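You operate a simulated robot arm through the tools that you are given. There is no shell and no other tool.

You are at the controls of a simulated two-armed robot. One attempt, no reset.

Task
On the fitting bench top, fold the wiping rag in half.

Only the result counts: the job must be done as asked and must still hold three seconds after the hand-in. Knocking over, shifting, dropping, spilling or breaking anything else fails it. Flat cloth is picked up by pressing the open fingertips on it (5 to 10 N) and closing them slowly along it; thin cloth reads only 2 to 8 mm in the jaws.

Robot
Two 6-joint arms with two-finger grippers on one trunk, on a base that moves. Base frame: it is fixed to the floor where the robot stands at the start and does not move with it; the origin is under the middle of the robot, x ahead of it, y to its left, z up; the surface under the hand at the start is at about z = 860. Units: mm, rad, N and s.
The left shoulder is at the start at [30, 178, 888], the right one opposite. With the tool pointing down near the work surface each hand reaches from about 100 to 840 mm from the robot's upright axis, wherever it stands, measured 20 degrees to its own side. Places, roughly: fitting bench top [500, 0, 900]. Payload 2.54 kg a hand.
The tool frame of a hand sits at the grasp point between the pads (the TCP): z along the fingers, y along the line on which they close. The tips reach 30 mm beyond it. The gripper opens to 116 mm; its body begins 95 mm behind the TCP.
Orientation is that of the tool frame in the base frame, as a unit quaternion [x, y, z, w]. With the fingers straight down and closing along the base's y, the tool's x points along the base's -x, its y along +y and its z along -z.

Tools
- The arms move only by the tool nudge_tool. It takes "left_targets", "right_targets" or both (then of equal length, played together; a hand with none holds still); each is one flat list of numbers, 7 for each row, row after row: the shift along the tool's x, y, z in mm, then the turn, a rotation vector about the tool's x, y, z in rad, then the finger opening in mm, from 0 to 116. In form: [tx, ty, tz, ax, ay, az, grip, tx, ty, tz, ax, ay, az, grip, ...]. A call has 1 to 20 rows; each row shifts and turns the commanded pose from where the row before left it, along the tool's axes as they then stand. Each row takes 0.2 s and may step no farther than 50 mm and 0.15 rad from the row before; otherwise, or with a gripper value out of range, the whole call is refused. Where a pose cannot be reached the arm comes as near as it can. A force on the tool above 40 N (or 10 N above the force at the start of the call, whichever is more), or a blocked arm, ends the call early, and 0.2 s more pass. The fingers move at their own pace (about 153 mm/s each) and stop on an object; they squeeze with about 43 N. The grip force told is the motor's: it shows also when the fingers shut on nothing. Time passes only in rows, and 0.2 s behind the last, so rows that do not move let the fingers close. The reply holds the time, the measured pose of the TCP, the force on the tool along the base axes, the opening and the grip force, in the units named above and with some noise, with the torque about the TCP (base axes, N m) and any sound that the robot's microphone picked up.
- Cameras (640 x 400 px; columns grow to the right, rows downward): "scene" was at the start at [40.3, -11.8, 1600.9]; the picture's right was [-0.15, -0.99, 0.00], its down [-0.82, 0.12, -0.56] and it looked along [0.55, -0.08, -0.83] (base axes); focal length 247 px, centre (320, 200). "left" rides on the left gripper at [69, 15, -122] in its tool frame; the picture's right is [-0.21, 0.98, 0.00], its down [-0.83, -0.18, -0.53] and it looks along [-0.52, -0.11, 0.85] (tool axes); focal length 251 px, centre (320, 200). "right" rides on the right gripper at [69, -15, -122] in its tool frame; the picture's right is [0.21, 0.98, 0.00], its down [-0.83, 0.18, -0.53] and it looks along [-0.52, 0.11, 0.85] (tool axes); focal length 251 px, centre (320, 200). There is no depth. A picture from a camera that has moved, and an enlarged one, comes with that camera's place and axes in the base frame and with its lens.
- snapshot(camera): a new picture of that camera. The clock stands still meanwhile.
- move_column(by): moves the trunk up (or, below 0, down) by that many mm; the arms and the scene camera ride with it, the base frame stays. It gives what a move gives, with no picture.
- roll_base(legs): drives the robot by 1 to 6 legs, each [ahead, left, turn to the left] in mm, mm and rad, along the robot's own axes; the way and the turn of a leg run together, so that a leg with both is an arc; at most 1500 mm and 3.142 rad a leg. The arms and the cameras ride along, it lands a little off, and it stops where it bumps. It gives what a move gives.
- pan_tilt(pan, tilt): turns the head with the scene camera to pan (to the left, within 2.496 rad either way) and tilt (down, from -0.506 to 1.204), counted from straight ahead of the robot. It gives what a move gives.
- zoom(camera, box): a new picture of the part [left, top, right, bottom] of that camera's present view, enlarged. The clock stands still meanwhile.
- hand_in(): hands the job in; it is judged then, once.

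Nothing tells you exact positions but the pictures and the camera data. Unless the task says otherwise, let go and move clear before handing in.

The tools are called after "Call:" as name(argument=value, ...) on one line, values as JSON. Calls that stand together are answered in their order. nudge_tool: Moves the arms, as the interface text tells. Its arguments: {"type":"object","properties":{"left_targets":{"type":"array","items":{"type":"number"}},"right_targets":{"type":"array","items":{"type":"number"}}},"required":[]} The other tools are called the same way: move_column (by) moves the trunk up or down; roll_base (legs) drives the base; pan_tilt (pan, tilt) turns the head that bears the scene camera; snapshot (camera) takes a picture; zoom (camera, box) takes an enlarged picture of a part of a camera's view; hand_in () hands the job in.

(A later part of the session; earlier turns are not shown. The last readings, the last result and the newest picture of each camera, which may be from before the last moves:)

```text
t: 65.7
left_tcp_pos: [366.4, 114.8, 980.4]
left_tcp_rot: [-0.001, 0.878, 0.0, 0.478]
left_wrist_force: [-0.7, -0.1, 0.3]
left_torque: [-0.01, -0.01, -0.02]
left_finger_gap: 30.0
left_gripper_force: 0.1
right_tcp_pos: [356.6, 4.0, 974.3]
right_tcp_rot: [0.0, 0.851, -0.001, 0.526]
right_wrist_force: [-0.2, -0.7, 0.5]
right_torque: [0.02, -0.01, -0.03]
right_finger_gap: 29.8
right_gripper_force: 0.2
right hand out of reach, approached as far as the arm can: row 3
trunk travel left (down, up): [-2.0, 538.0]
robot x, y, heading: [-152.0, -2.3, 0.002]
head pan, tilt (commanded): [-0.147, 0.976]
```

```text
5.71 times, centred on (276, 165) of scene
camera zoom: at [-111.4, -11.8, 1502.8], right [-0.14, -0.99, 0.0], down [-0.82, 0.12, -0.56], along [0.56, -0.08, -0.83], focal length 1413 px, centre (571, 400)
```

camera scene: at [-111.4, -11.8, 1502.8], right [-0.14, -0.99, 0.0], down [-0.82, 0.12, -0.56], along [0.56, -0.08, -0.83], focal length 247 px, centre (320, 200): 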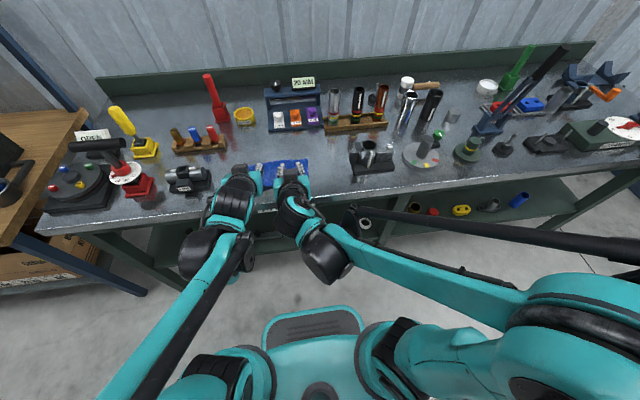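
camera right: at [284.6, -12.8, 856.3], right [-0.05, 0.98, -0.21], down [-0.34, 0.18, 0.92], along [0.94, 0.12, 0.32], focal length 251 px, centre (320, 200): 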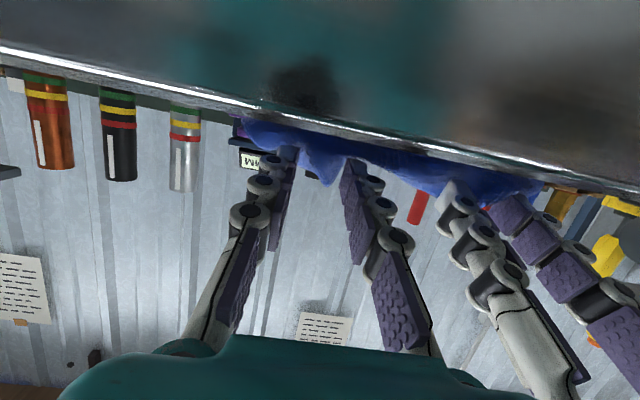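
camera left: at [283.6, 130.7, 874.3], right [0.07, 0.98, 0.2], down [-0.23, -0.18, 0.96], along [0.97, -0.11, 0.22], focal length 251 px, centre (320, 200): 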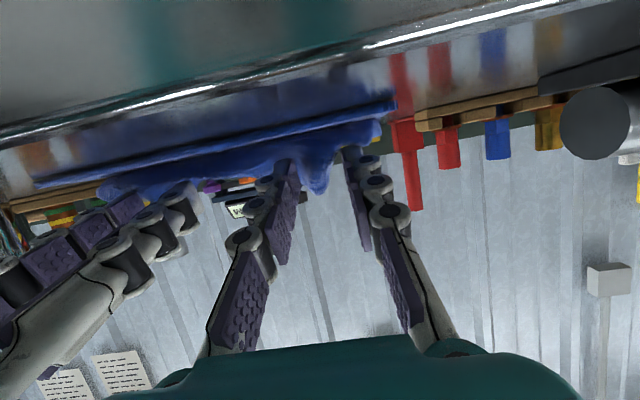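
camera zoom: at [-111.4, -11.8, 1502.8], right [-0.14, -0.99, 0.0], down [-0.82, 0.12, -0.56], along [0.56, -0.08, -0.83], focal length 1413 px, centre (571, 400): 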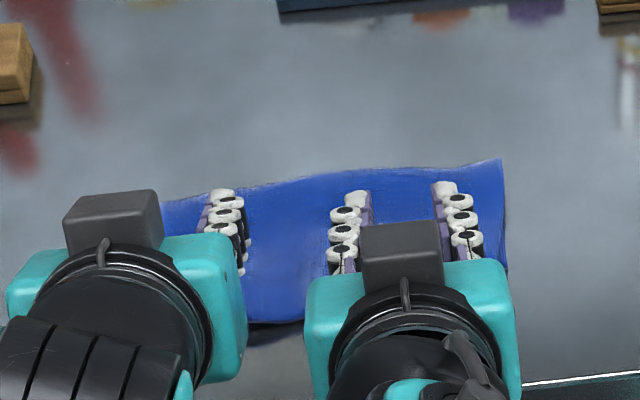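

The top layer seems to have unrolled flat by itself. I straighten and lift the hands outward for a clear view.

Call:
nudge_tool(left_targets=[-4, 6, -6, 0, 0.14, 0, 30, -4, 6, -6, 0, 0.14, 0, 30, -4, 6, -6, 0, 0.14, 0, 30, -2, 6, -6, 0, 0.14, 0, 30, 0, 6, -6, 0, 0.14, 0, 30, 0, 6, -6, 0, 0.14, 0, 30, 0, 6, -6, 0, 0.14, 0, 30, 0, 6, -6, 0, 0.015, 0, 30, 0, 0, 0, 0, 0, 0, 30], right_targets=[-4, -6, -6, 0, 0.14, 0, 30, -4, -6, -6, 0, 0.14, 0, 30, -4, -6, -6, 0, 0.14, 0, 30, -2, -6, -6, 0, 0.14, 0, 30, 0, -6, -6, 0, 0.14, 0, 30, 0, -6, -6, 0, 0.14, 0, 30, 0, -6, -6, 0, 0.14, 0, 30, 0, -6, -6, 0, 0.13, 0, 30, 0, 0, 0, 0, 0, 0, 30])

Call:
snapshot(camera="left")

Call:
snapshot(camera="right")

Call:
zoom(camera="scene", box=[220, 130, 332, 200])

```text
t: 67.7
left_tcp_pos: [353.5, 164.0, 1030.9]
left_tcp_rot: [-0.001, 1.0, 0.0, 0.002]
left_wrist_force: [0.0, -0.1, 0.7]
left_torque: [-0.01, 0.0, -0.01]
left_finger_gap: 30.1
left_gripper_force: 0.0
right_tcp_pos: [338.4, -45.5, 1022.8]
right_tcp_rot: [-0.001, 1.0, 0.0, 0.0]
right_wrist_force: [0.8, -0.4, 0.0]
right_torque: [-0.02, -0.03, -0.02]
right_finger_gap: 30.0
right_gripper_force: 0.0
trunk travel left (down, up): [-2.0, 538.0]
robot x, y, heading: [-151.5, 0.7, 0.004]
head pan, tilt (commanded): [-0.147, 0.976]
```

```text
taken
camera left: at [285.6, 178.6, 1153.0], right [0.21, 0.98, 0.0], down [0.83, -0.18, 0.53], along [0.52, -0.11, -0.84], focal length 251 px, centre (320, 200)
```

left: 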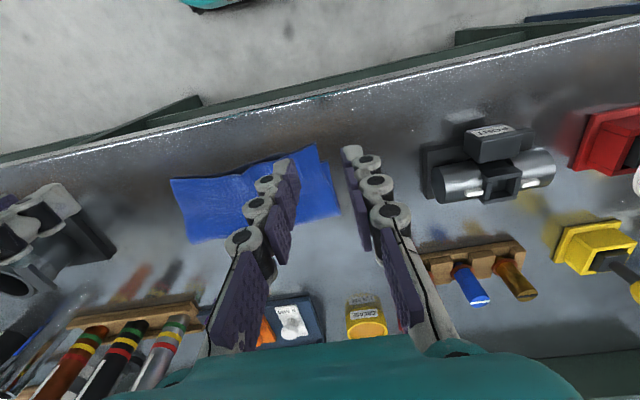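

```text
taken
camera right: at [270.1, -61.0, 1145.2], right [-0.22, 0.98, 0.0], down [0.83, 0.18, 0.53], along [0.52, 0.12, -0.85], focal length 251 px, centre (320, 200)
```

right: 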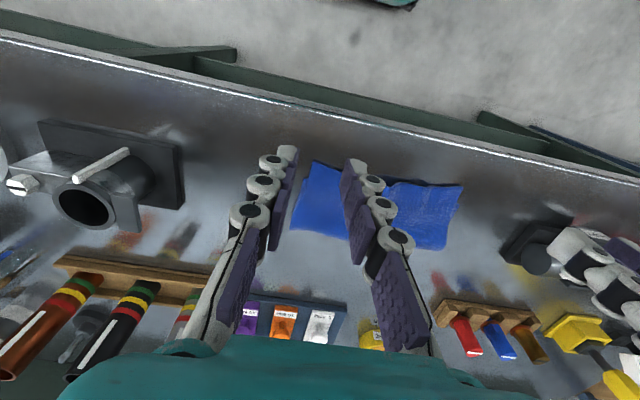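

```text
5.71 times, centred on (276, 165) of scene
camera zoom: at [-111.3, -11.8, 1502.9], right [-0.14, -0.99, 0.0], down [-0.82, 0.12, -0.56], along [0.56, -0.08, -0.83], focal length 1413 px, centre (571, 400)
```

zoom: 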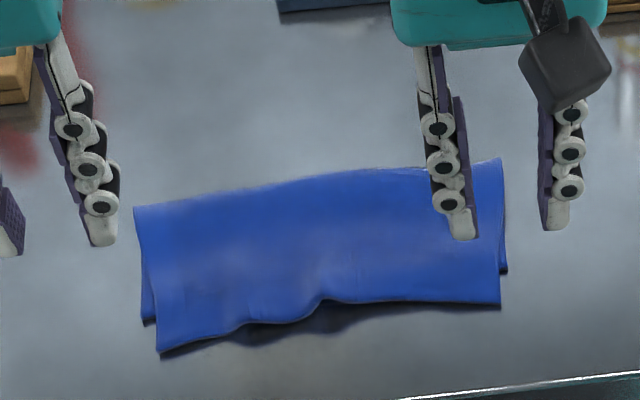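

The rag is folded, with the top layer lying flat, but it overhangs the bottom layer's near edge by about 28 mm. I want the edges to meet better, so I'll take a closer look to plan a small shift of the top layer.

Call:
zoom(camera="left", box=[150, 120, 374, 260])

Call:
zoom(camera="right", box=[270, 130, 494, 270])

```text
2.86 times, centred on (262, 190) of left
camera zoom: at [285.6, 178.6, 1153.0], right [0.21, 0.98, 0.0], down [0.83, -0.18, 0.53], along [0.52, -0.11, -0.84], focal length 718 px, centre (486, 229)
```

zoom: 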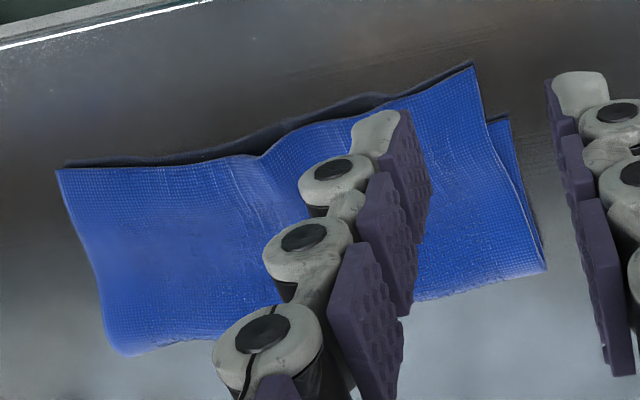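

```text
2.86 times, centred on (382, 200) of right
camera zoom: at [270.1, -61.0, 1145.2], right [-0.22, 0.98, 0.0], down [0.83, 0.18, 0.53], along [0.52, 0.12, -0.85], focal length 718 px, centre (143, 200)
```

zoom: 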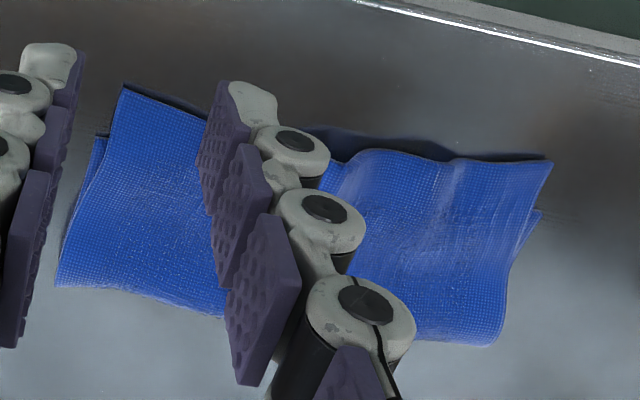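

The edges are clear in these views. The bottom near edge is at x≈411–416 and the top edge at x≈383–388, so the overhang is about 29 mm of single-layer strip. I can grip that strip from above, lift it to reset the fold line, and lay it down again with the edges matching. I'm moving over it now.

Call:
nudge_tool(left_targets=[-10.6, -10.3, 25, 0, 0, 0, 30, -10.6, -10.3, 25, 0, 0, 0, 30, -10.6, -10.3, 25, 0, 0, 0, 30, -10.6, -10.3, 25, 0, 0, 0, 30, 0, 0, 20, 0, 0, 0, 30, 0, 0, 0, 0, 0, 0, 30], right_targets=[-15.7, 8.1, 24, 0, 0, 0, 30, -15.7, 8.1, 24, 0, 0, 0, 30, -15.7, 8.1, 24, 0, 0, 0, 30, -15.7, 8.1, 24, 0, 0, 0, 30, 0, 0, 20, 0, 0, 0, 30, 0, 0, 0, 0, 0, 0, 30])

Call:
zoom(camera="left", box=[200, 80, 440, 230])

Call:
zoom(camera="right", box=[200, 80, 440, 230])

Call:
zoom(camera="scene", box=[220, 130, 332, 200])

```text
t: 69.1
left_tcp_pos: [397.4, 122.9, 909.7]
left_tcp_rot: [-0.002, 1.0, 0.0, 0.001]
left_wrist_force: [0.5, 0.7, 0.1]
left_torque: [0.01, -0.02, 0.02]
left_finger_gap: 30.1
left_gripper_force: 0.1
right_tcp_pos: [404.3, -12.6, 904.9]
right_tcp_rot: [-0.002, 1.0, 0.0, 0.001]
right_wrist_force: [0.1, -0.8, 0.3]
right_torque: [-0.03, -0.03, 0.02]
right_finger_gap: 30.3
right_gripper_force: 0.1
trunk travel left (down, up): [-2.0, 538.0]
robot x, y, heading: [-150.5, -1.5, 0.004]
head pan, tilt (commanded): [-0.147, 0.976]
```

```text
2.67 times, centred on (320, 155) of left
camera zoom: at [330.1, 137.6, 1032.9], right [0.21, 0.98, 0.0], down [0.83, -0.18, 0.54], along [0.52, -0.11, -0.84], focal length 670 px, centre (320, 320)
```

zoom: 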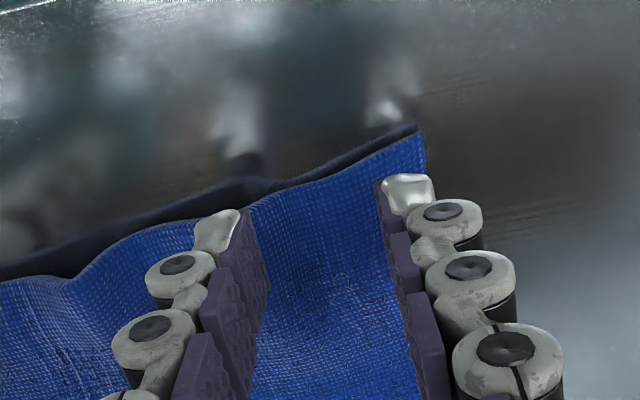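

```text
2.67 times, centred on (320, 155) of right
camera zoom: at [334.8, -27.5, 1027.9], right [-0.22, 0.98, 0.0], down [0.83, 0.18, 0.53], along [0.52, 0.12, -0.85], focal length 670 px, centre (320, 320)
```

zoom: 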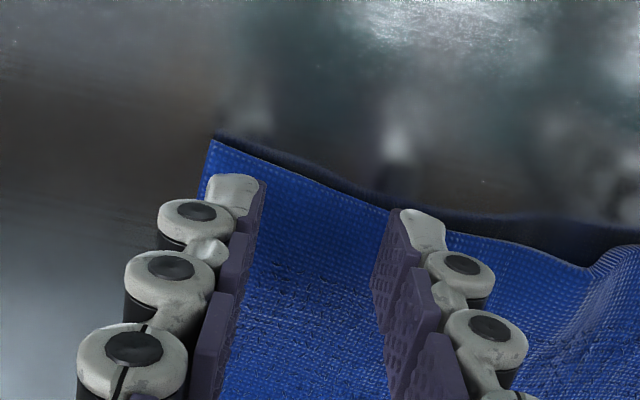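

```text
5.71 times, centred on (276, 165) of scene
camera zoom: at [-111.1, -11.8, 1502.9], right [-0.14, -0.99, 0.0], down [-0.82, 0.12, -0.56], along [0.56, -0.08, -0.83], focal length 1413 px, centre (571, 400)
```

zoom: 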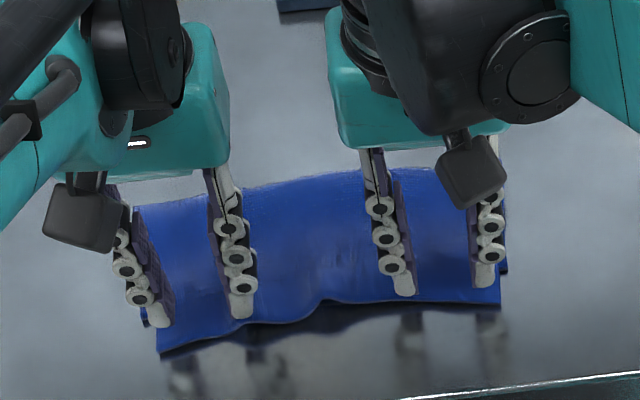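

Positions look right: both fingers of each hand are over the single-layer strip. I descend to contact.

Call:
nudge_tool(left_targets=[-2, 0, 8, 0, 0, 0, 30, 0, 0, 6, 0, 0, 0, 30, 0, 0, 2, 0, 0, 0, 30, 0, 0, 0, 0, 0, 0, 30], right_targets=[0, 0, 5, 0, 0, 0, 30, 0, 0, 4, 0, 0, 0, 30, 0, 0, 2, 0, 0, 0, 30, 0, 0, 0, 0, 0, 0, 30])

```text
t: 70.1
left_tcp_pos: [399.8, 122.3, 894.9]
left_tcp_rot: [-0.002, 1.0, -0.001, 0.001]
left_wrist_force: [0.7, -0.3, 2.0]
left_torque: [0.0, -0.02, -0.01]
left_finger_gap: 30.2
left_gripper_force: 0.0
right_tcp_pos: [402.1, -12.9, 895.4]
right_tcp_rot: [-0.002, 1.0, -0.001, 0.001]
right_wrist_force: [0.4, 0.4, 2.9]
right_torque: [0.0, -0.04, -0.02]
right_finger_gap: 30.2
right_gripper_force: 0.1
trunk travel left (down, up): [-2.0, 538.0]
robot x, y, heading: [-148.6, 5.4, 0.003]
head pan, tilt (commanded): [-0.147, 0.976]
```

Call:
nudge_tool(left_targets=[0, 0, 1.3, 0, 0, 0, 30, 0, 0, 0, 0, 0, 0, 30], right_targets=[0, 0, 1, 0, 0, 0, 30, 0, 0, 0, 0, 0, 0, 30])

Call:
zoom(camera="left", box=[200, 80, 440, 230])

Call:
zoom(camera="right", box=[200, 80, 440, 230])

```text
t: 70.7
left_tcp_pos: [398.5, 123.1, 893.8]
left_tcp_rot: [-0.001, 1.0, 0.001, 0.002]
left_wrist_force: [2.7, -0.8, 6.6]
left_torque: [0.08, -0.12, -0.03]
left_finger_gap: 30.0
left_gripper_force: 0.0
right_tcp_pos: [401.1, -12.4, 895.2]
right_tcp_rot: [-0.001, 1.0, 0.0, 0.0]
right_wrist_force: [0.7, -0.2, 5.6]
right_torque: [0.08, -0.05, 0.0]
right_finger_gap: 30.1
right_gripper_force: 0.0
trunk travel left (down, up): [-2.0, 538.0]
robot x, y, heading: [-149.2, -2.4, 0.005]
head pan, tilt (commanded): [-0.147, 0.976]
```

```text
2.67 times, centred on (320, 155) of left
camera zoom: at [331.1, 137.6, 1016.9], right [0.21, 0.98, 0.0], down [0.82, -0.18, 0.54], along [0.52, -0.11, -0.84], focal length 670 px, centre (320, 320)
```

zoom: 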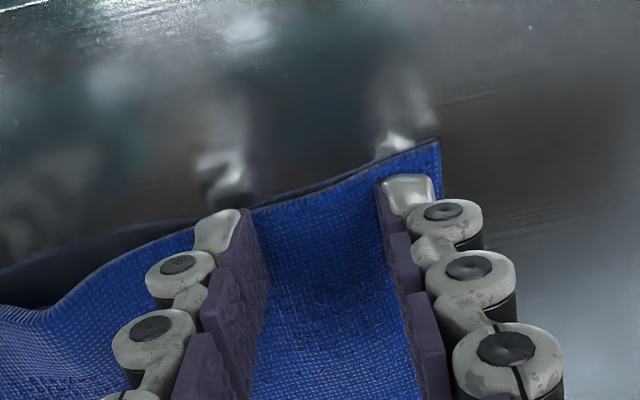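

```text
2.67 times, centred on (320, 155) of right
camera zoom: at [333.1, -28.1, 1017.4], right [-0.22, 0.98, 0.0], down [0.83, 0.18, 0.53], along [0.52, 0.12, -0.85], focal length 670 px, centre (320, 320)
```

zoom: 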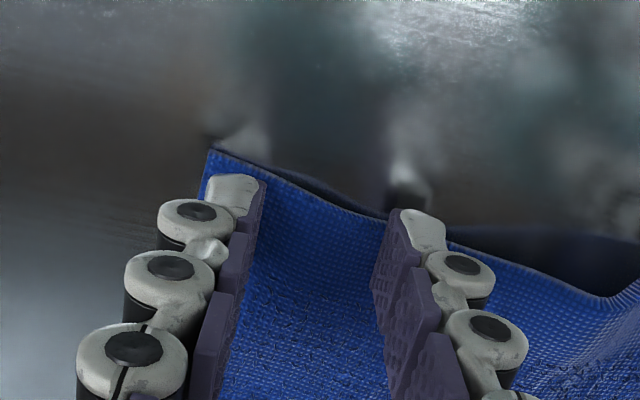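

Both press at about 6 N. I close slowly.

Call:
nudge_tool(left_targets=[0, 0, 0.2, 0, 0, 0, 27, 0, 0, 0, 0, 0, 0, 24, 0, 0, 0, 0, 0, 0, 21, 0, 0, 0, 0, 0, 0, 18, 0, 0, 0, 0, 0, 0, 15], right_targets=[0, 0, 0.3, 0, 0, 0, 27, 0, 0, 0, 0, 0, 0, 24, 0, 0, 0, 0, 0, 0, 21, 0, 0, 0, 0, 0, 0, 18, 0, 0, 0, 0, 0, 0, 15])

Call:
zoom(camera="left", box=[200, 80, 440, 230])

Call:
zoom(camera="right", box=[200, 80, 440, 230])

```text
t: 71.9
left_tcp_pos: [398.2, 122.2, 894.4]
left_tcp_rot: [-0.002, 1.0, -0.001, 0.001]
left_wrist_force: [0.3, -0.8, 4.0]
left_torque: [0.04, -0.04, -0.02]
left_finger_gap: 14.4
left_gripper_force: 0.1
right_tcp_pos: [401.6, -13.0, 894.0]
right_tcp_rot: [-0.002, 1.0, 0.0, -0.001]
right_wrist_force: [0.4, 0.0, 2.3]
right_torque: [-0.02, -0.01, 0.0]
right_finger_gap: 14.4
right_gripper_force: 0.0
trunk travel left (down, up): [-2.0, 538.0]
robot x, y, heading: [-151.1, -4.9, 0.005]
head pan, tilt (commanded): [-0.147, 0.976]
```

```text
2.67 times, centred on (320, 155) of left
camera zoom: at [330.6, 137.3, 1016.8], right [0.21, 0.98, 0.0], down [0.83, -0.18, 0.54], along [0.52, -0.11, -0.84], focal length 670 px, centre (320, 320)
```

zoom: 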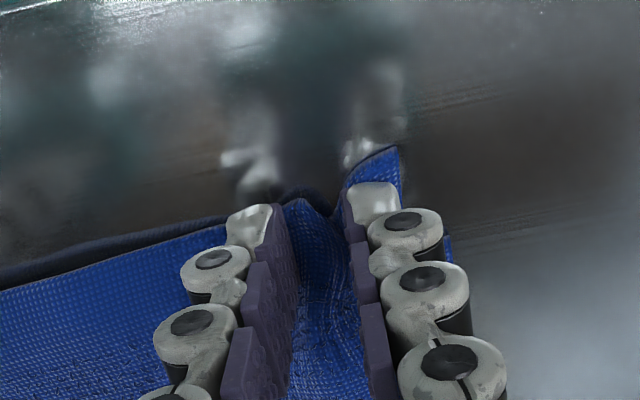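

```text
2.67 times, centred on (320, 155) of right
camera zoom: at [332.8, -27.9, 1016.7], right [-0.22, 0.98, 0.0], down [0.83, 0.18, 0.53], along [0.52, 0.12, -0.85], focal length 670 px, centre (320, 320)
```

zoom: 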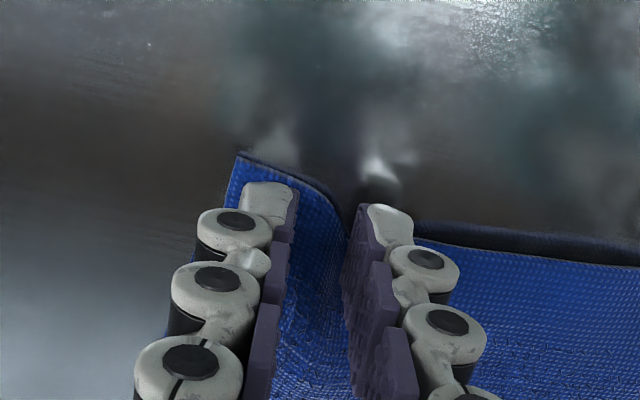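

Call:
nudge_tool(left_targets=[0, 0, 0.4, 0, 0, 0, 13, 0, 0, 0, 0, 0, 0, 10, 0, 0, 0, 0, 0, 0, 7, 0, 0, 0, 0, 0, 0, 4, 0, 0, 0, 0, 0, 0, 1, 0, 0, 0, 0, 0, 0, 0, 0, 0, 0, 0, 0, 0, 0], right_targets=[0, 0, 1, 0, 0, 0, 13, 0, 0, 0, 0, 0, 0, 10, 0, 0, 0, 0, 0, 0, 7, 0, 0, 0, 0, 0, 0, 4, 0, 0, 0, 0, 0, 0, 1, 0, 0, 0, 0, 0, 0, 0, 0, 0, 0, 0, 0, 0, 0])

Call:
zoom(camera="left", box=[200, 80, 440, 230])

Call:
zoom(camera="right", box=[200, 80, 440, 230])

```text
t: 73.5
left_tcp_pos: [397.2, 123.5, 893.2]
left_tcp_rot: [-0.002, 1.0, 0.0, 0.001]
left_wrist_force: [0.4, -5.4, 2.6]
left_torque: [-0.17, -0.04, -0.1]
left_finger_gap: 2.9
left_gripper_force: 32.3
right_tcp_pos: [402.7, -12.2, 893.9]
right_tcp_rot: [-0.002, 1.0, 0.0, -0.001]
right_wrist_force: [-0.4, 6.5, 1.4]
right_torque: [0.17, -0.01, 0.09]
right_finger_gap: 2.2
right_gripper_force: 31.3
trunk travel left (down, up): [-2.0, 538.0]
robot x, y, heading: [-151.6, 1.6, 0.002]
head pan, tilt (commanded): [-0.147, 0.976]
```

```text
2.67 times, centred on (320, 155) of left
camera zoom: at [330.6, 136.8, 1016.0], right [0.21, 0.98, 0.0], down [0.83, -0.18, 0.54], along [0.52, -0.11, -0.84], focal length 670 px, centre (320, 320)
```

zoom: 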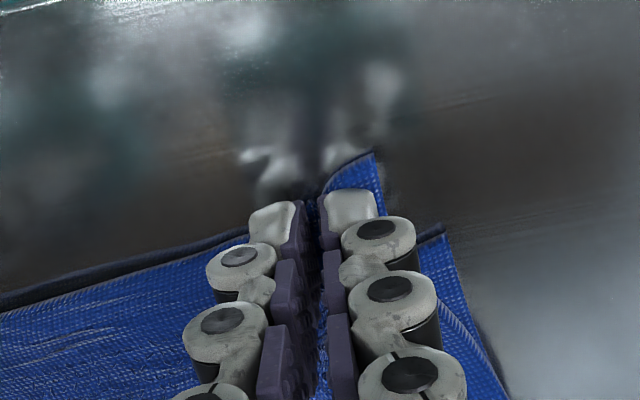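

```text
2.67 times, centred on (320, 155) of right
camera zoom: at [332.8, -27.7, 1015.9], right [-0.22, 0.98, 0.0], down [0.83, 0.18, 0.53], along [0.52, 0.12, -0.85], focal length 670 px, centre (320, 320)
```

zoom: 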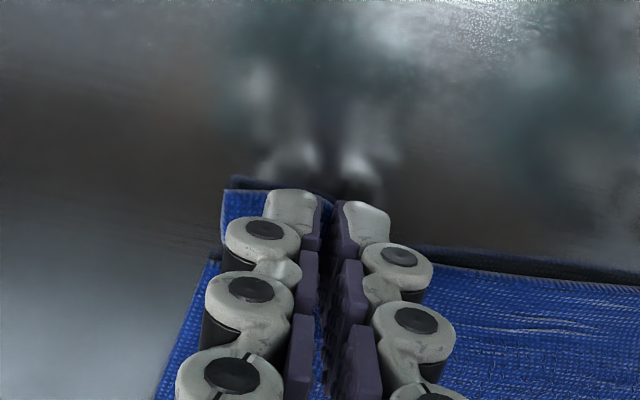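

Both jaws hold cloth (2 to 3 mm). I lift the top layer along an arc to stand it up over the middle.

Call:
nudge_tool(left_targets=[-3.5, -1, -10.5, 0, 0, 0, 0, -3.5, 0, -10.5, 0, 0, 0, 0, -5.5, 0, -12, 0, 0, 0, 0, -5.5, 0, -12, 0, 0, 0, 0, -7.5, 0, -9.5, 0, 0, 0, 0, -7.5, 0, -9.5, 0, 0, 0, 0, 0, 0, 0, 0, 0, 0, 0], right_targets=[-3.5, 1, -10.5, 0, 0, 0, 0, -3.5, 0, -10.5, 0, 0, 0, 0, -5.5, 0, -12, 0, 0, 0, 0, -5.5, 0, -12, 0, 0, 0, 0, -7.5, 0, -9.5, 0, 0, 0, 0, -7.5, 0, -9.5, 0, 0, 0, 0, 0, 0, 0, 0, 0, 0, 0])

Call:
snapshot(camera="left")

Call:
snapshot(camera="right")

Call:
zoom(camera="scene", box=[220, 130, 332, 200])

```text
t: 75.1
left_tcp_pos: [430.3, 121.0, 957.1]
left_tcp_rot: [-0.002, 1.0, 0.0, 0.001]
left_wrist_force: [0.8, -3.9, 0.0]
left_torque: [-0.1, 0.01, -0.03]
left_finger_gap: 2.9
left_gripper_force: 32.1
right_tcp_pos: [435.3, -10.7, 958.4]
right_tcp_rot: [-0.002, 1.0, -0.001, 0.0]
right_wrist_force: [0.4, 4.7, -0.3]
right_torque: [0.08, -0.01, 0.05]
right_finger_gap: 2.3
right_gripper_force: 31.4
trunk travel left (down, up): [-2.0, 538.0]
robot x, y, heading: [-151.5, 3.6, 0.001]
head pan, tilt (commanded): [-0.147, 0.976]
```

```text
taken
camera left: at [363.3, 136.2, 1080.0], right [0.21, 0.98, 0.0], down [0.83, -0.18, 0.54], along [0.52, -0.11, -0.84], focal length 251 px, centre (320, 200)
```

left: 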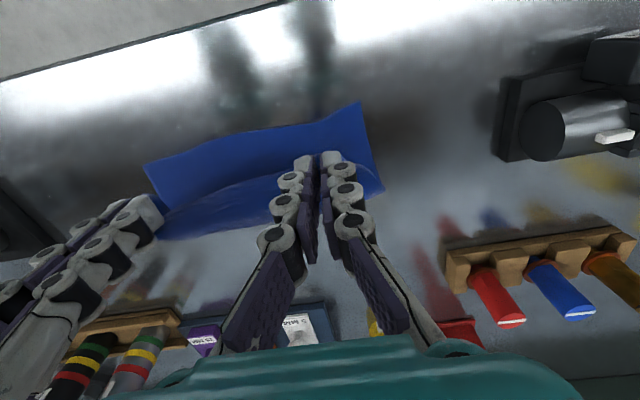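

```text
taken
camera right: at [366.0, -26.1, 1079.8], right [-0.22, 0.98, 0.0], down [0.83, 0.18, 0.53], along [0.52, 0.12, -0.85], focal length 251 px, centre (320, 200)
```

right: 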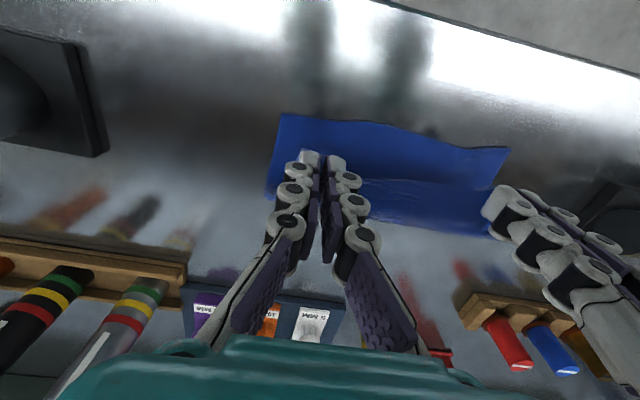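

```text
5.71 times, centred on (276, 165) of scene
camera zoom: at [-111.1, -11.8, 1502.9], right [-0.14, -0.99, 0.0], down [-0.82, 0.12, -0.56], along [0.56, -0.08, -0.83], focal length 1413 px, centre (571, 400)
```

zoom: 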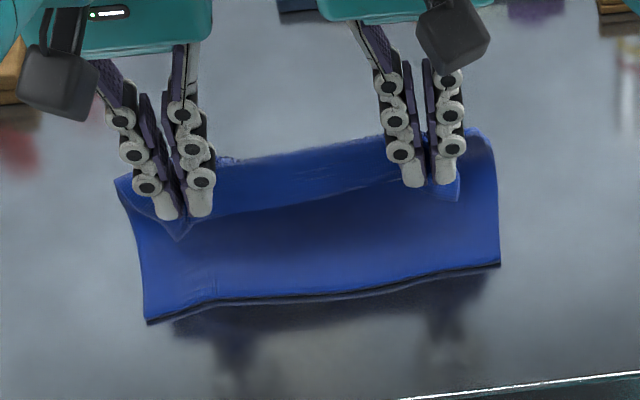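

Only the top layer lifts and the bottom layer stays put. I carry on to stand it over the middle so the fold line resets.

Call:
nudge_tool(left_targets=[-10, 0, -7, 0, 0, 0, 0, -10, 0, -7, 0, 0, 0, 0, -12.5, 0, -2, 0, 0, 0, 0, -12.5, 0, -2, 0, 0, 0, 0, -15, 0, 2, 0, 0, 0, 0, -15, 0, 2, 0, 0, 0, 0, 0, 0, 0, 0, 0, 0, 0], right_targets=[-10, 0, -7, 0, 0, 0, 0, -10, 0, -7, 0, 0, 0, 0, -12.5, 0, -2, 0, 0, 0, 0, -12.5, 0, -2, 0, 0, 0, 0, -15, 0, 2, 0, 0, 0, 0, -15, 0, 2, 0, 0, 0, 0, 0, 0, 0, 0, 0, 0, 0])

Call:
snapshot(camera="left")

Call:
snapshot(camera="right")

Call:
zoom(camera="scene", box=[220, 130, 332, 200])

```text
t: 76.7
left_tcp_pos: [505.1, 123.7, 972.7]
left_tcp_rot: [-0.002, 1.0, -0.001, 0.001]
left_wrist_force: [-0.2, -3.5, -0.1]
left_torque: [-0.11, 0.0, -0.03]
left_finger_gap: 2.6
left_gripper_force: 32.0
right_tcp_pos: [509.0, -9.4, 973.1]
right_tcp_rot: [-0.002, 1.0, 0.0, 0.0]
right_wrist_force: [0.5, 3.4, -0.2]
right_torque: [0.07, 0.02, 0.01]
right_finger_gap: 2.4
right_gripper_force: 31.7
trunk travel left (down, up): [-2.0, 538.0]
robot x, y, heading: [-151.7, -1.7, -0.0]
head pan, tilt (commanded): [-0.147, 0.976]
```

```text
taken
camera left: at [438.3, 136.3, 1094.5], right [0.21, 0.98, 0.0], down [0.83, -0.18, 0.54], along [0.52, -0.11, -0.84], focal length 251 px, centre (320, 200)
```

left: 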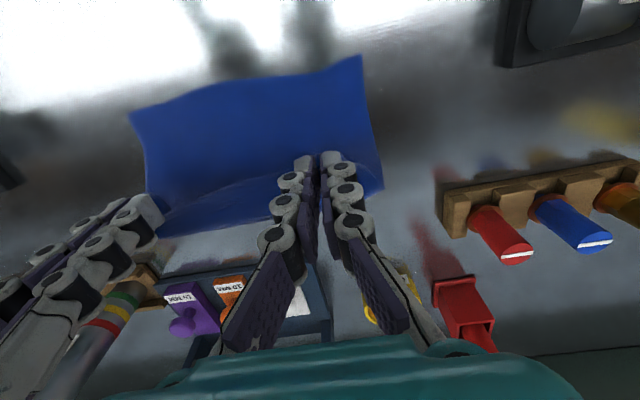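

```text
taken
camera right: at [440.0, -25.0, 1094.2], right [-0.22, 0.98, 0.0], down [0.83, 0.18, 0.53], along [0.52, 0.12, -0.85], focal length 251 px, centre (320, 200)
```

right: 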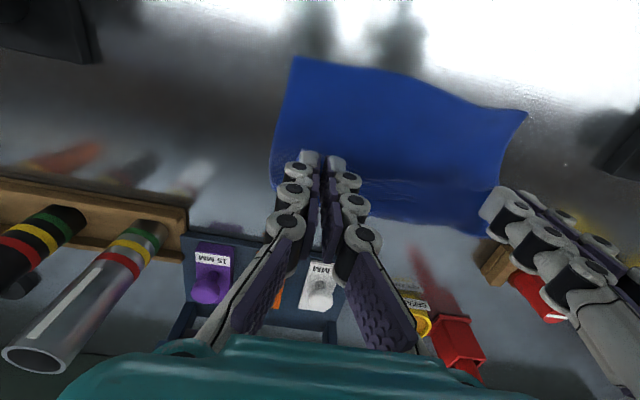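

```text
5.71 times, centred on (276, 165) of scene
camera zoom: at [-111.4, -11.8, 1502.9], right [-0.14, -0.99, 0.0], down [-0.82, 0.12, -0.56], along [0.56, -0.08, -0.83], focal length 1413 px, centre (571, 400)
```

zoom: 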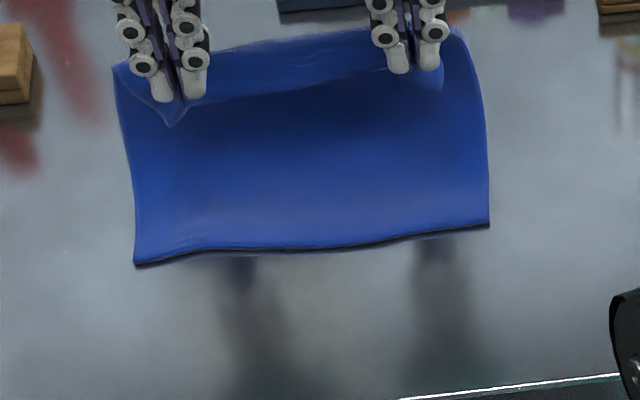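

The bottom layer slid outward with the lift, and its near edge is now at x≈452. That is fine, because all that matters is laying the top edge over the bottom edge. I lower the held edge towards x≈466 so the two edges meet, checking on the way.

Call:
nudge_tool(left_targets=[7.5, 0, 10, 0, 0, 0, 0, 7.5, 0, 10, 0, 0, 0, 0, 6, 0, 12, 0, 0, 0, 0, 6, 0, 12, 0, 0, 0, 0, 4, 0, 10, 0, 0, 0, 0, 0, 0, 0, 0, 0, 0, 0], right_targets=[7.5, 0, 10, 0, 0, 0, 0, 7.5, 0, 10, 0, 0, 0, 0, 6, 0, 12, 0, 0, 0, 0, 6, 0, 12, 0, 0, 0, 0, 4, 0, 10, 0, 0, 0, 0, 0, 0, 0, 0, 0, 0, 0])

Call:
snapshot(camera="left")

Call:
snapshot(camera="right")

Call:
zoom(camera="scene", box=[220, 120, 332, 190])

```text
t: 78.1
left_tcp_pos: [475.7, 120.3, 917.2]
left_tcp_rot: [-0.002, 1.0, 0.0, 0.001]
left_wrist_force: [0.1, -4.0, -0.2]
left_torque: [-0.1, 0.01, -0.05]
left_finger_gap: 2.8
left_gripper_force: 31.4
right_tcp_pos: [477.8, -12.0, 918.3]
right_tcp_rot: [-0.002, 1.0, 0.0, 0.0]
right_wrist_force: [-0.8, 3.2, -0.1]
right_torque: [0.11, 0.01, 0.04]
right_finger_gap: 2.6
right_gripper_force: 31.4
trunk travel left (down, up): [-2.0, 538.0]
robot x, y, heading: [-145.7, 2.2, 0.001]
head pan, tilt (commanded): [-0.147, 0.976]
```

```text
taken
camera left: at [407.1, 135.2, 1039.5], right [0.21, 0.98, 0.0], down [0.83, -0.18, 0.54], along [0.52, -0.11, -0.84], focal length 251 px, centre (320, 200)
```

left: 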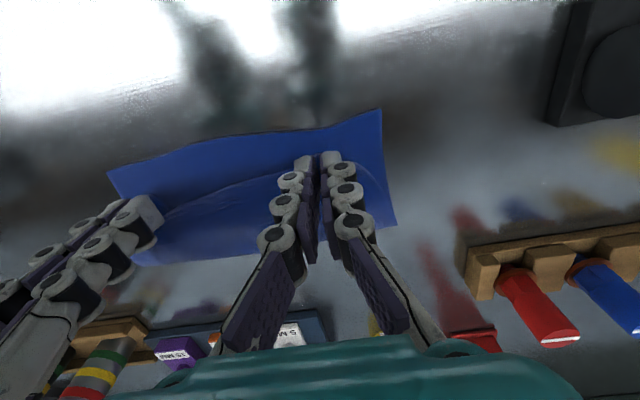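

```text
taken
camera right: at [409.3, -26.8, 1039.6], right [-0.22, 0.98, 0.0], down [0.83, 0.18, 0.53], along [0.52, 0.12, -0.85], focal length 251 px, centre (320, 200)
```

right: 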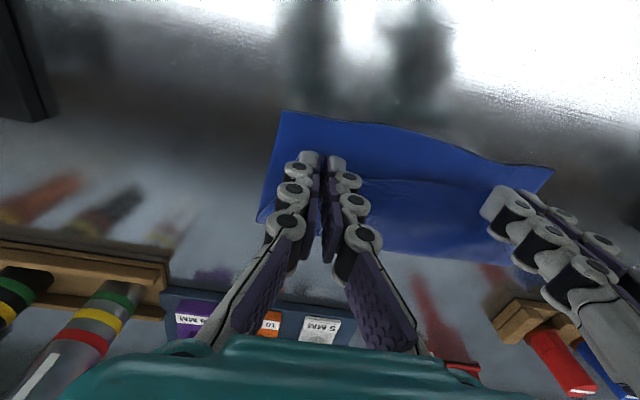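

```text
5.71 times, centred on (276, 155) of scene
camera zoom: at [-111.0, -11.8, 1502.9], right [-0.14, -0.99, 0.0], down [-0.82, 0.12, -0.56], along [0.56, -0.08, -0.83], focal length 1413 px, centre (571, 457)
```

zoom: 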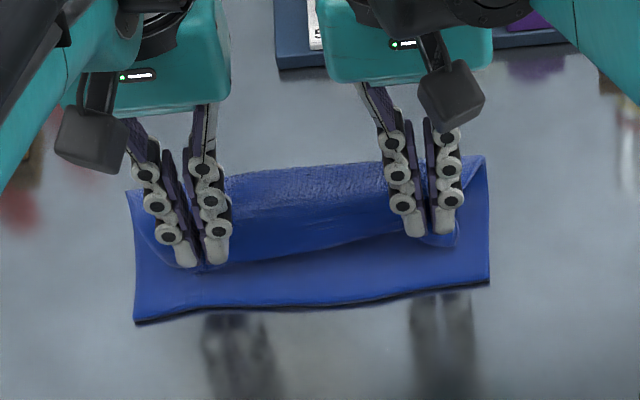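

The near edge hasn't moved. I lower the final bit, with the top edge targeted right over it.

Call:
nudge_tool(left_targets=[3.5, 0, 8, 0, 0, 0, 0, 3, 0, 7, 0, 0, 0, 0, 2.5, 0, 5.5, 0, 0, 0, 0, 0, 0, 0, 0, 0, 0, 0], right_targets=[3.5, 0, 8, 0, 0, 0, 0, 3, 0, 7, 0, 0, 0, 0, 3, 0, 6, 0, 0, 0, 0, 0, 0, 0, 0, 0, 0, 0])

Call:
zoom(camera="left", box=[200, 60, 440, 210])

Call:
zoom(camera="right", box=[200, 60, 440, 210])

Call:
zoom(camera="scene", box=[220, 120, 332, 190])

```text
t: 79.1
left_tcp_pos: [466.3, 122.5, 897.3]
left_tcp_rot: [-0.002, 1.0, -0.001, 0.001]
left_wrist_force: [2.1, -4.5, 4.9]
left_torque: [-0.12, -0.1, -0.1]
left_finger_gap: 2.9
left_gripper_force: 32.2
right_tcp_pos: [470.0, -10.7, 896.9]
right_tcp_rot: [-0.002, 1.0, -0.001, -0.001]
right_wrist_force: [1.3, 4.8, 5.2]
right_torque: [0.15, -0.11, 0.05]
right_finger_gap: 2.4
right_gripper_force: 31.5
trunk travel left (down, up): [-2.0, 538.0]
robot x, y, heading: [-153.2, 0.4, 0.003]
head pan, tilt (commanded): [-0.147, 0.976]
```

```text
2.67 times, centred on (320, 135) of left
camera zoom: at [398.9, 136.8, 1019.6], right [0.21, 0.98, 0.0], down [0.82, -0.18, 0.54], along [0.52, -0.11, -0.84], focal length 670 px, centre (320, 373)
```

zoom: 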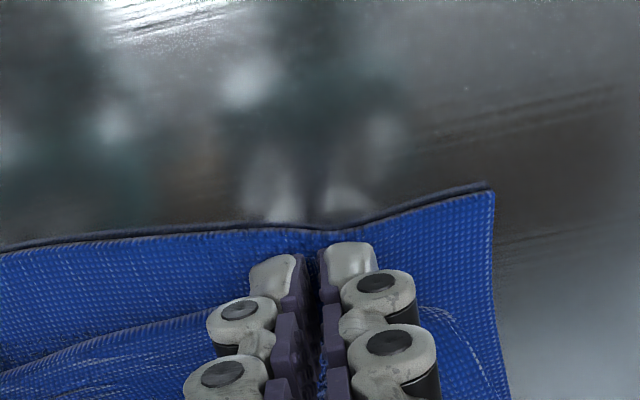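

```text
2.67 times, centred on (320, 135) of right
camera zoom: at [400.7, -26.4, 1019.1], right [-0.22, 0.98, 0.0], down [0.83, 0.18, 0.53], along [0.52, 0.12, -0.85], focal length 670 px, centre (320, 373)
```

zoom: 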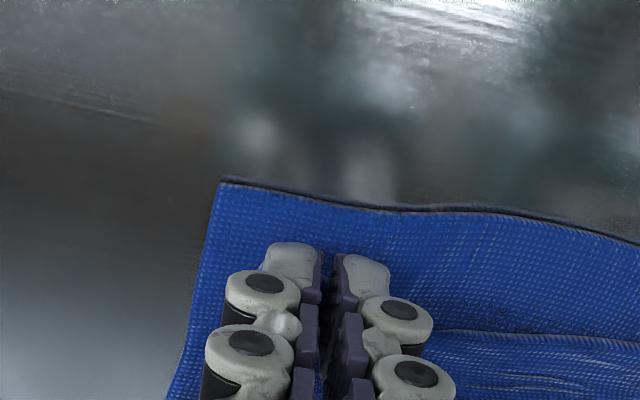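

```text
5.71 times, centred on (276, 155) of scene
camera zoom: at [-111.5, -11.9, 1503.0], right [-0.14, -0.99, 0.0], down [-0.82, 0.12, -0.56], along [0.56, -0.08, -0.83], focal length 1413 px, centre (571, 457)
```

zoom: 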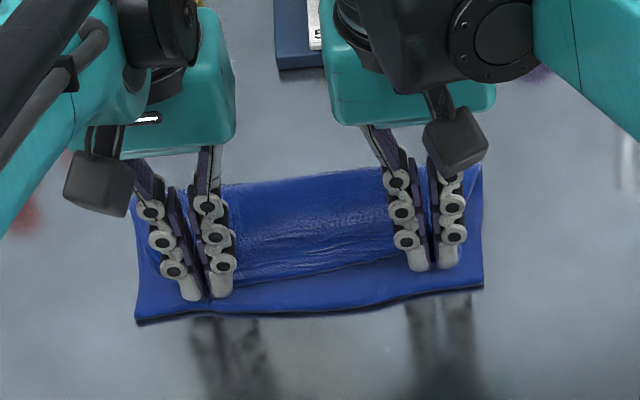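

Call:
zoom(camera="left", box=[270, 110, 400, 191])

Call:
zoom(camera="right", box=[250, 110, 380, 191])

Call:
zoom(camera="scene", box=[236, 150, 316, 200])

```text
4.92 times, centred on (335, 150) of left
camera zoom: at [398.9, 136.8, 1019.6], right [0.21, 0.98, 0.0], down [0.82, -0.18, 0.54], along [0.52, -0.11, -0.84], focal length 1238 px, centre (246, 444)
```

zoom: 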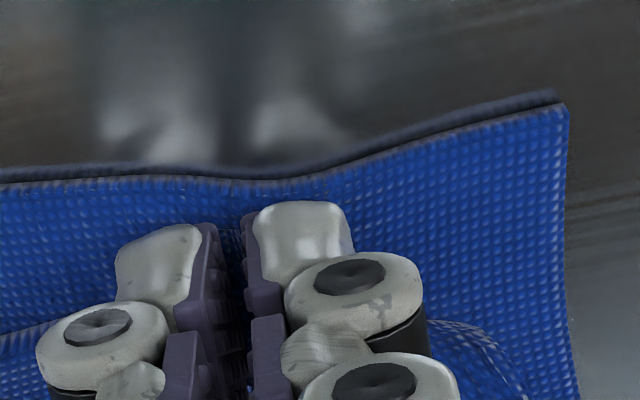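

```text
4.92 times, centred on (315, 150) of right
camera zoom: at [400.7, -26.4, 1019.1], right [-0.22, 0.98, 0.0], down [0.83, 0.18, 0.53], along [0.52, 0.12, -0.85], focal length 1238 px, centre (345, 444)
```

zoom: 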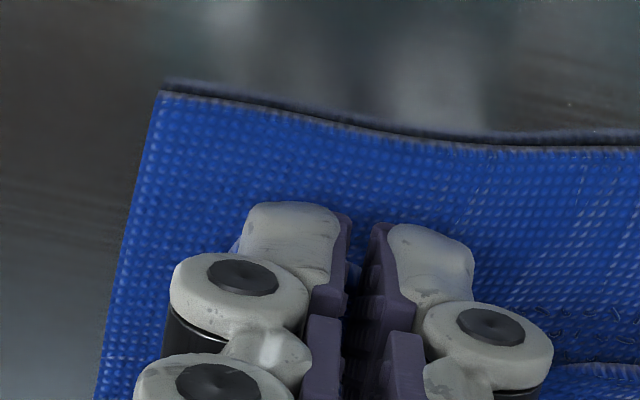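

```text
8.00 times, centred on (276, 175) of scene
camera zoom: at [-111.5, -11.9, 1503.0], right [-0.14, -0.99, 0.0], down [-0.82, 0.12, -0.56], along [0.56, -0.08, -0.83], focal length 1978 px, centre (672, 400)
```

zoom: 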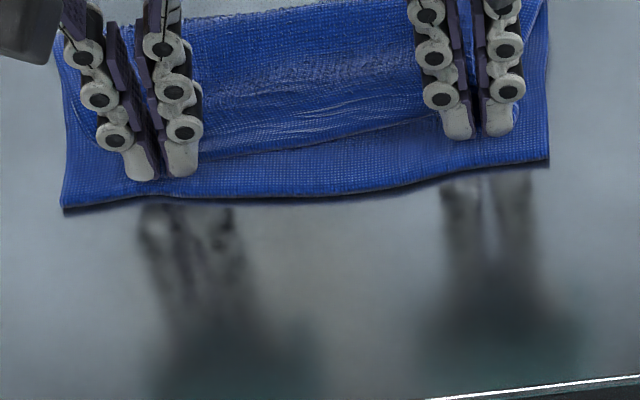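

The top edge sits right at the fingers, about 24 mm short of the bottom edge. I lift slightly, bring it 23 mm towards me, and set it down again.

Call:
nudge_tool(left_targets=[0, 0, -6, 0, 0, 0, 0, 3, 0, -6, 0, 0, 0, 0, 7, 0, 0, 0, 0, 0, 0, 7, 0, 0, 0, 0, 0, 0, 6, 0, 5, 0, 0, 0, 0, 0, 0, 4, 0, 0, 0, 0, 0, 0, 0, 0, 0, 0, 0], right_targets=[0, 0, -6, 0, 0, 0, 0, 3, 0, -6, 0, 0, 0, 0, 7, 0, 0, 0, 0, 0, 0, 7, 0, 0, 0, 0, 0, 0, 6, 0, 5, 0, 0, 0, 0, 0, 0, 4, 0, 0, 0, 0, 0, 0, 0, 0, 0, 0, 0])

Call:
zoom(camera="scene", box=[236, 150, 316, 200])

Call:
zoom(camera="left", box=[200, 60, 440, 210])

Call:
zoom(camera="right", box=[200, 60, 440, 210])

```text
t: 80.7
left_tcp_pos: [443.8, 121.8, 900.1]
left_tcp_rot: [-0.002, 1.0, 0.0, 0.001]
left_wrist_force: [-0.9, -4.7, 2.1]
left_torque: [-0.16, 0.02, -0.05]
left_finger_gap: 2.7
left_gripper_force: 32.1
right_tcp_pos: [446.0, -11.1, 900.9]
right_tcp_rot: [-0.001, 1.0, 0.0, 0.001]
right_wrist_force: [-0.4, 5.1, 1.3]
right_torque: [0.09, 0.02, 0.04]
right_finger_gap: 2.6
right_gripper_force: 30.8
trunk travel left (down, up): [-2.0, 538.0]
robot x, y, heading: [-153.1, 1.9, 0.004]
head pan, tilt (commanded): [-0.147, 0.976]
```

```text
8.00 times, centred on (276, 175) of scene
camera zoom: at [-111.4, -11.8, 1502.9], right [-0.14, -0.99, 0.0], down [-0.82, 0.12, -0.56], along [0.56, -0.08, -0.83], focal length 1978 px, centre (672, 400)
```

zoom: 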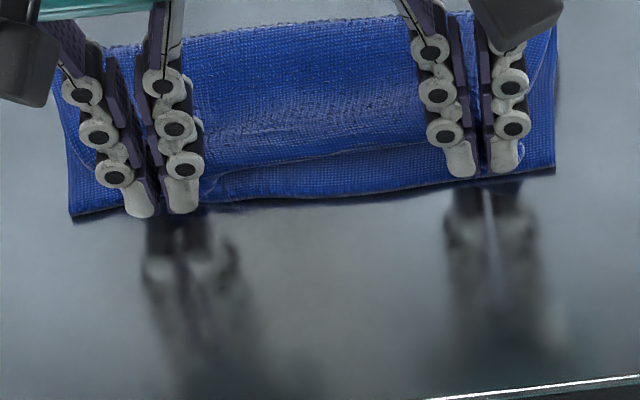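

```text
2.67 times, centred on (320, 135) of left
camera zoom: at [376.4, 136.1, 1022.6], right [0.21, 0.98, 0.0], down [0.83, -0.18, 0.54], along [0.52, -0.11, -0.84], focal length 670 px, centre (320, 373)
```

zoom: 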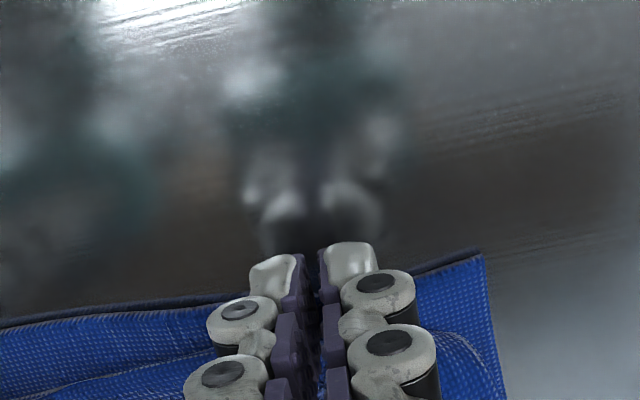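

```text
2.67 times, centred on (320, 135) of right
camera zoom: at [377.4, -26.3, 1022.0], right [-0.22, 0.98, 0.0], down [0.83, 0.18, 0.53], along [0.52, 0.12, -0.85], focal length 670 px, centre (320, 373)
```

zoom: 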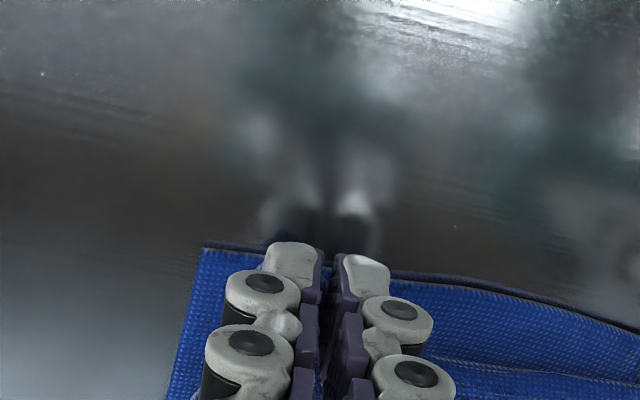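

Close now. The corners and middle still trail by about 13 to 18 mm, so I move another 10 mm towards me before setting it down.

Call:
nudge_tool(left_targets=[5, 0, -2, 0, 0, 0, 0, 5, 0, 0, 0, 0, 0, 0, 0, 0, 4, 0, 0, 0, 0, 0, 0, 0, 0, 0, 0, 0], right_targets=[5, 0, -2, 0, 0, 0, 0, 5, 0, 0, 0, 0, 0, 0, 0, 0, 4, 0, 0, 0, 0, 0, 0, 0, 0, 0, 0, 0])

Call:
zoom(camera="scene", box=[236, 150, 316, 200])

Call:
zoom(camera="left", box=[200, 60, 440, 210])

Call:
zoom(camera="right", box=[200, 60, 440, 210])

```text
t: 81.7
left_tcp_pos: [433.4, 122.5, 897.1]
left_tcp_rot: [-0.002, 1.0, 0.0, 0.001]
left_wrist_force: [0.4, -4.5, 2.1]
left_torque: [-0.12, -0.01, -0.09]
left_finger_gap: 2.7
left_gripper_force: 31.4
right_tcp_pos: [437.1, -10.6, 898.2]
right_tcp_rot: [-0.002, 1.0, -0.001, 0.0]
right_wrist_force: [-1.2, 5.0, 2.2]
right_torque: [0.13, -0.02, 0.04]
right_finger_gap: 2.5
right_gripper_force: 31.7
trunk travel left (down, up): [-2.0, 538.0]
robot x, y, heading: [-151.7, -3.3, 0.007]
head pan, tilt (commanded): [-0.147, 0.976]
```

```text
8.00 times, centred on (276, 175) of scene
camera zoom: at [-111.3, -11.8, 1502.9], right [-0.14, -0.99, 0.0], down [-0.82, 0.12, -0.56], along [0.56, -0.08, -0.83], focal length 1978 px, centre (672, 400)
```

zoom: 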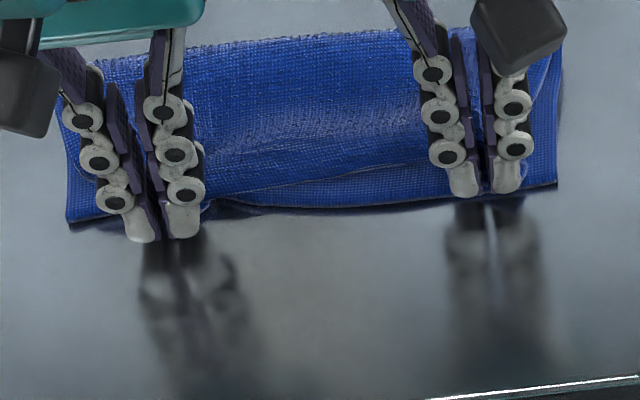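

```text
2.67 times, centred on (320, 135) of left
camera zoom: at [365.5, 136.4, 1019.8], right [0.21, 0.98, 0.0], down [0.83, -0.18, 0.54], along [0.52, -0.11, -0.84], focal length 670 px, centre (320, 373)
```

zoom: 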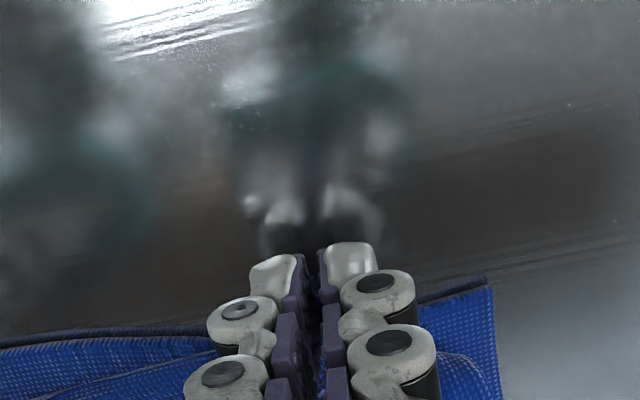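

```text
2.67 times, centred on (320, 135) of right
camera zoom: at [367.8, -26.4, 1020.3], right [-0.22, 0.98, 0.0], down [0.83, 0.18, 0.53], along [0.52, 0.12, -0.85], focal length 670 px, centre (320, 373)
```

zoom: 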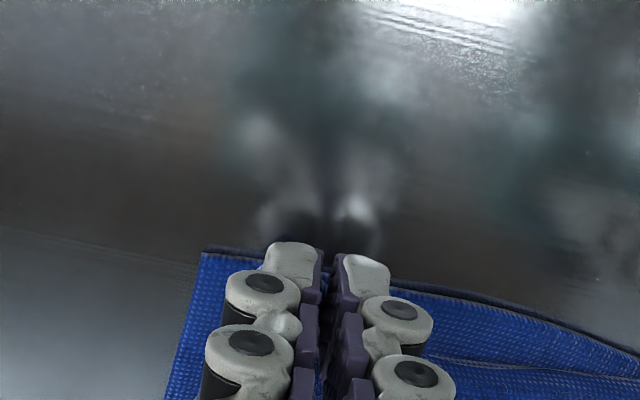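

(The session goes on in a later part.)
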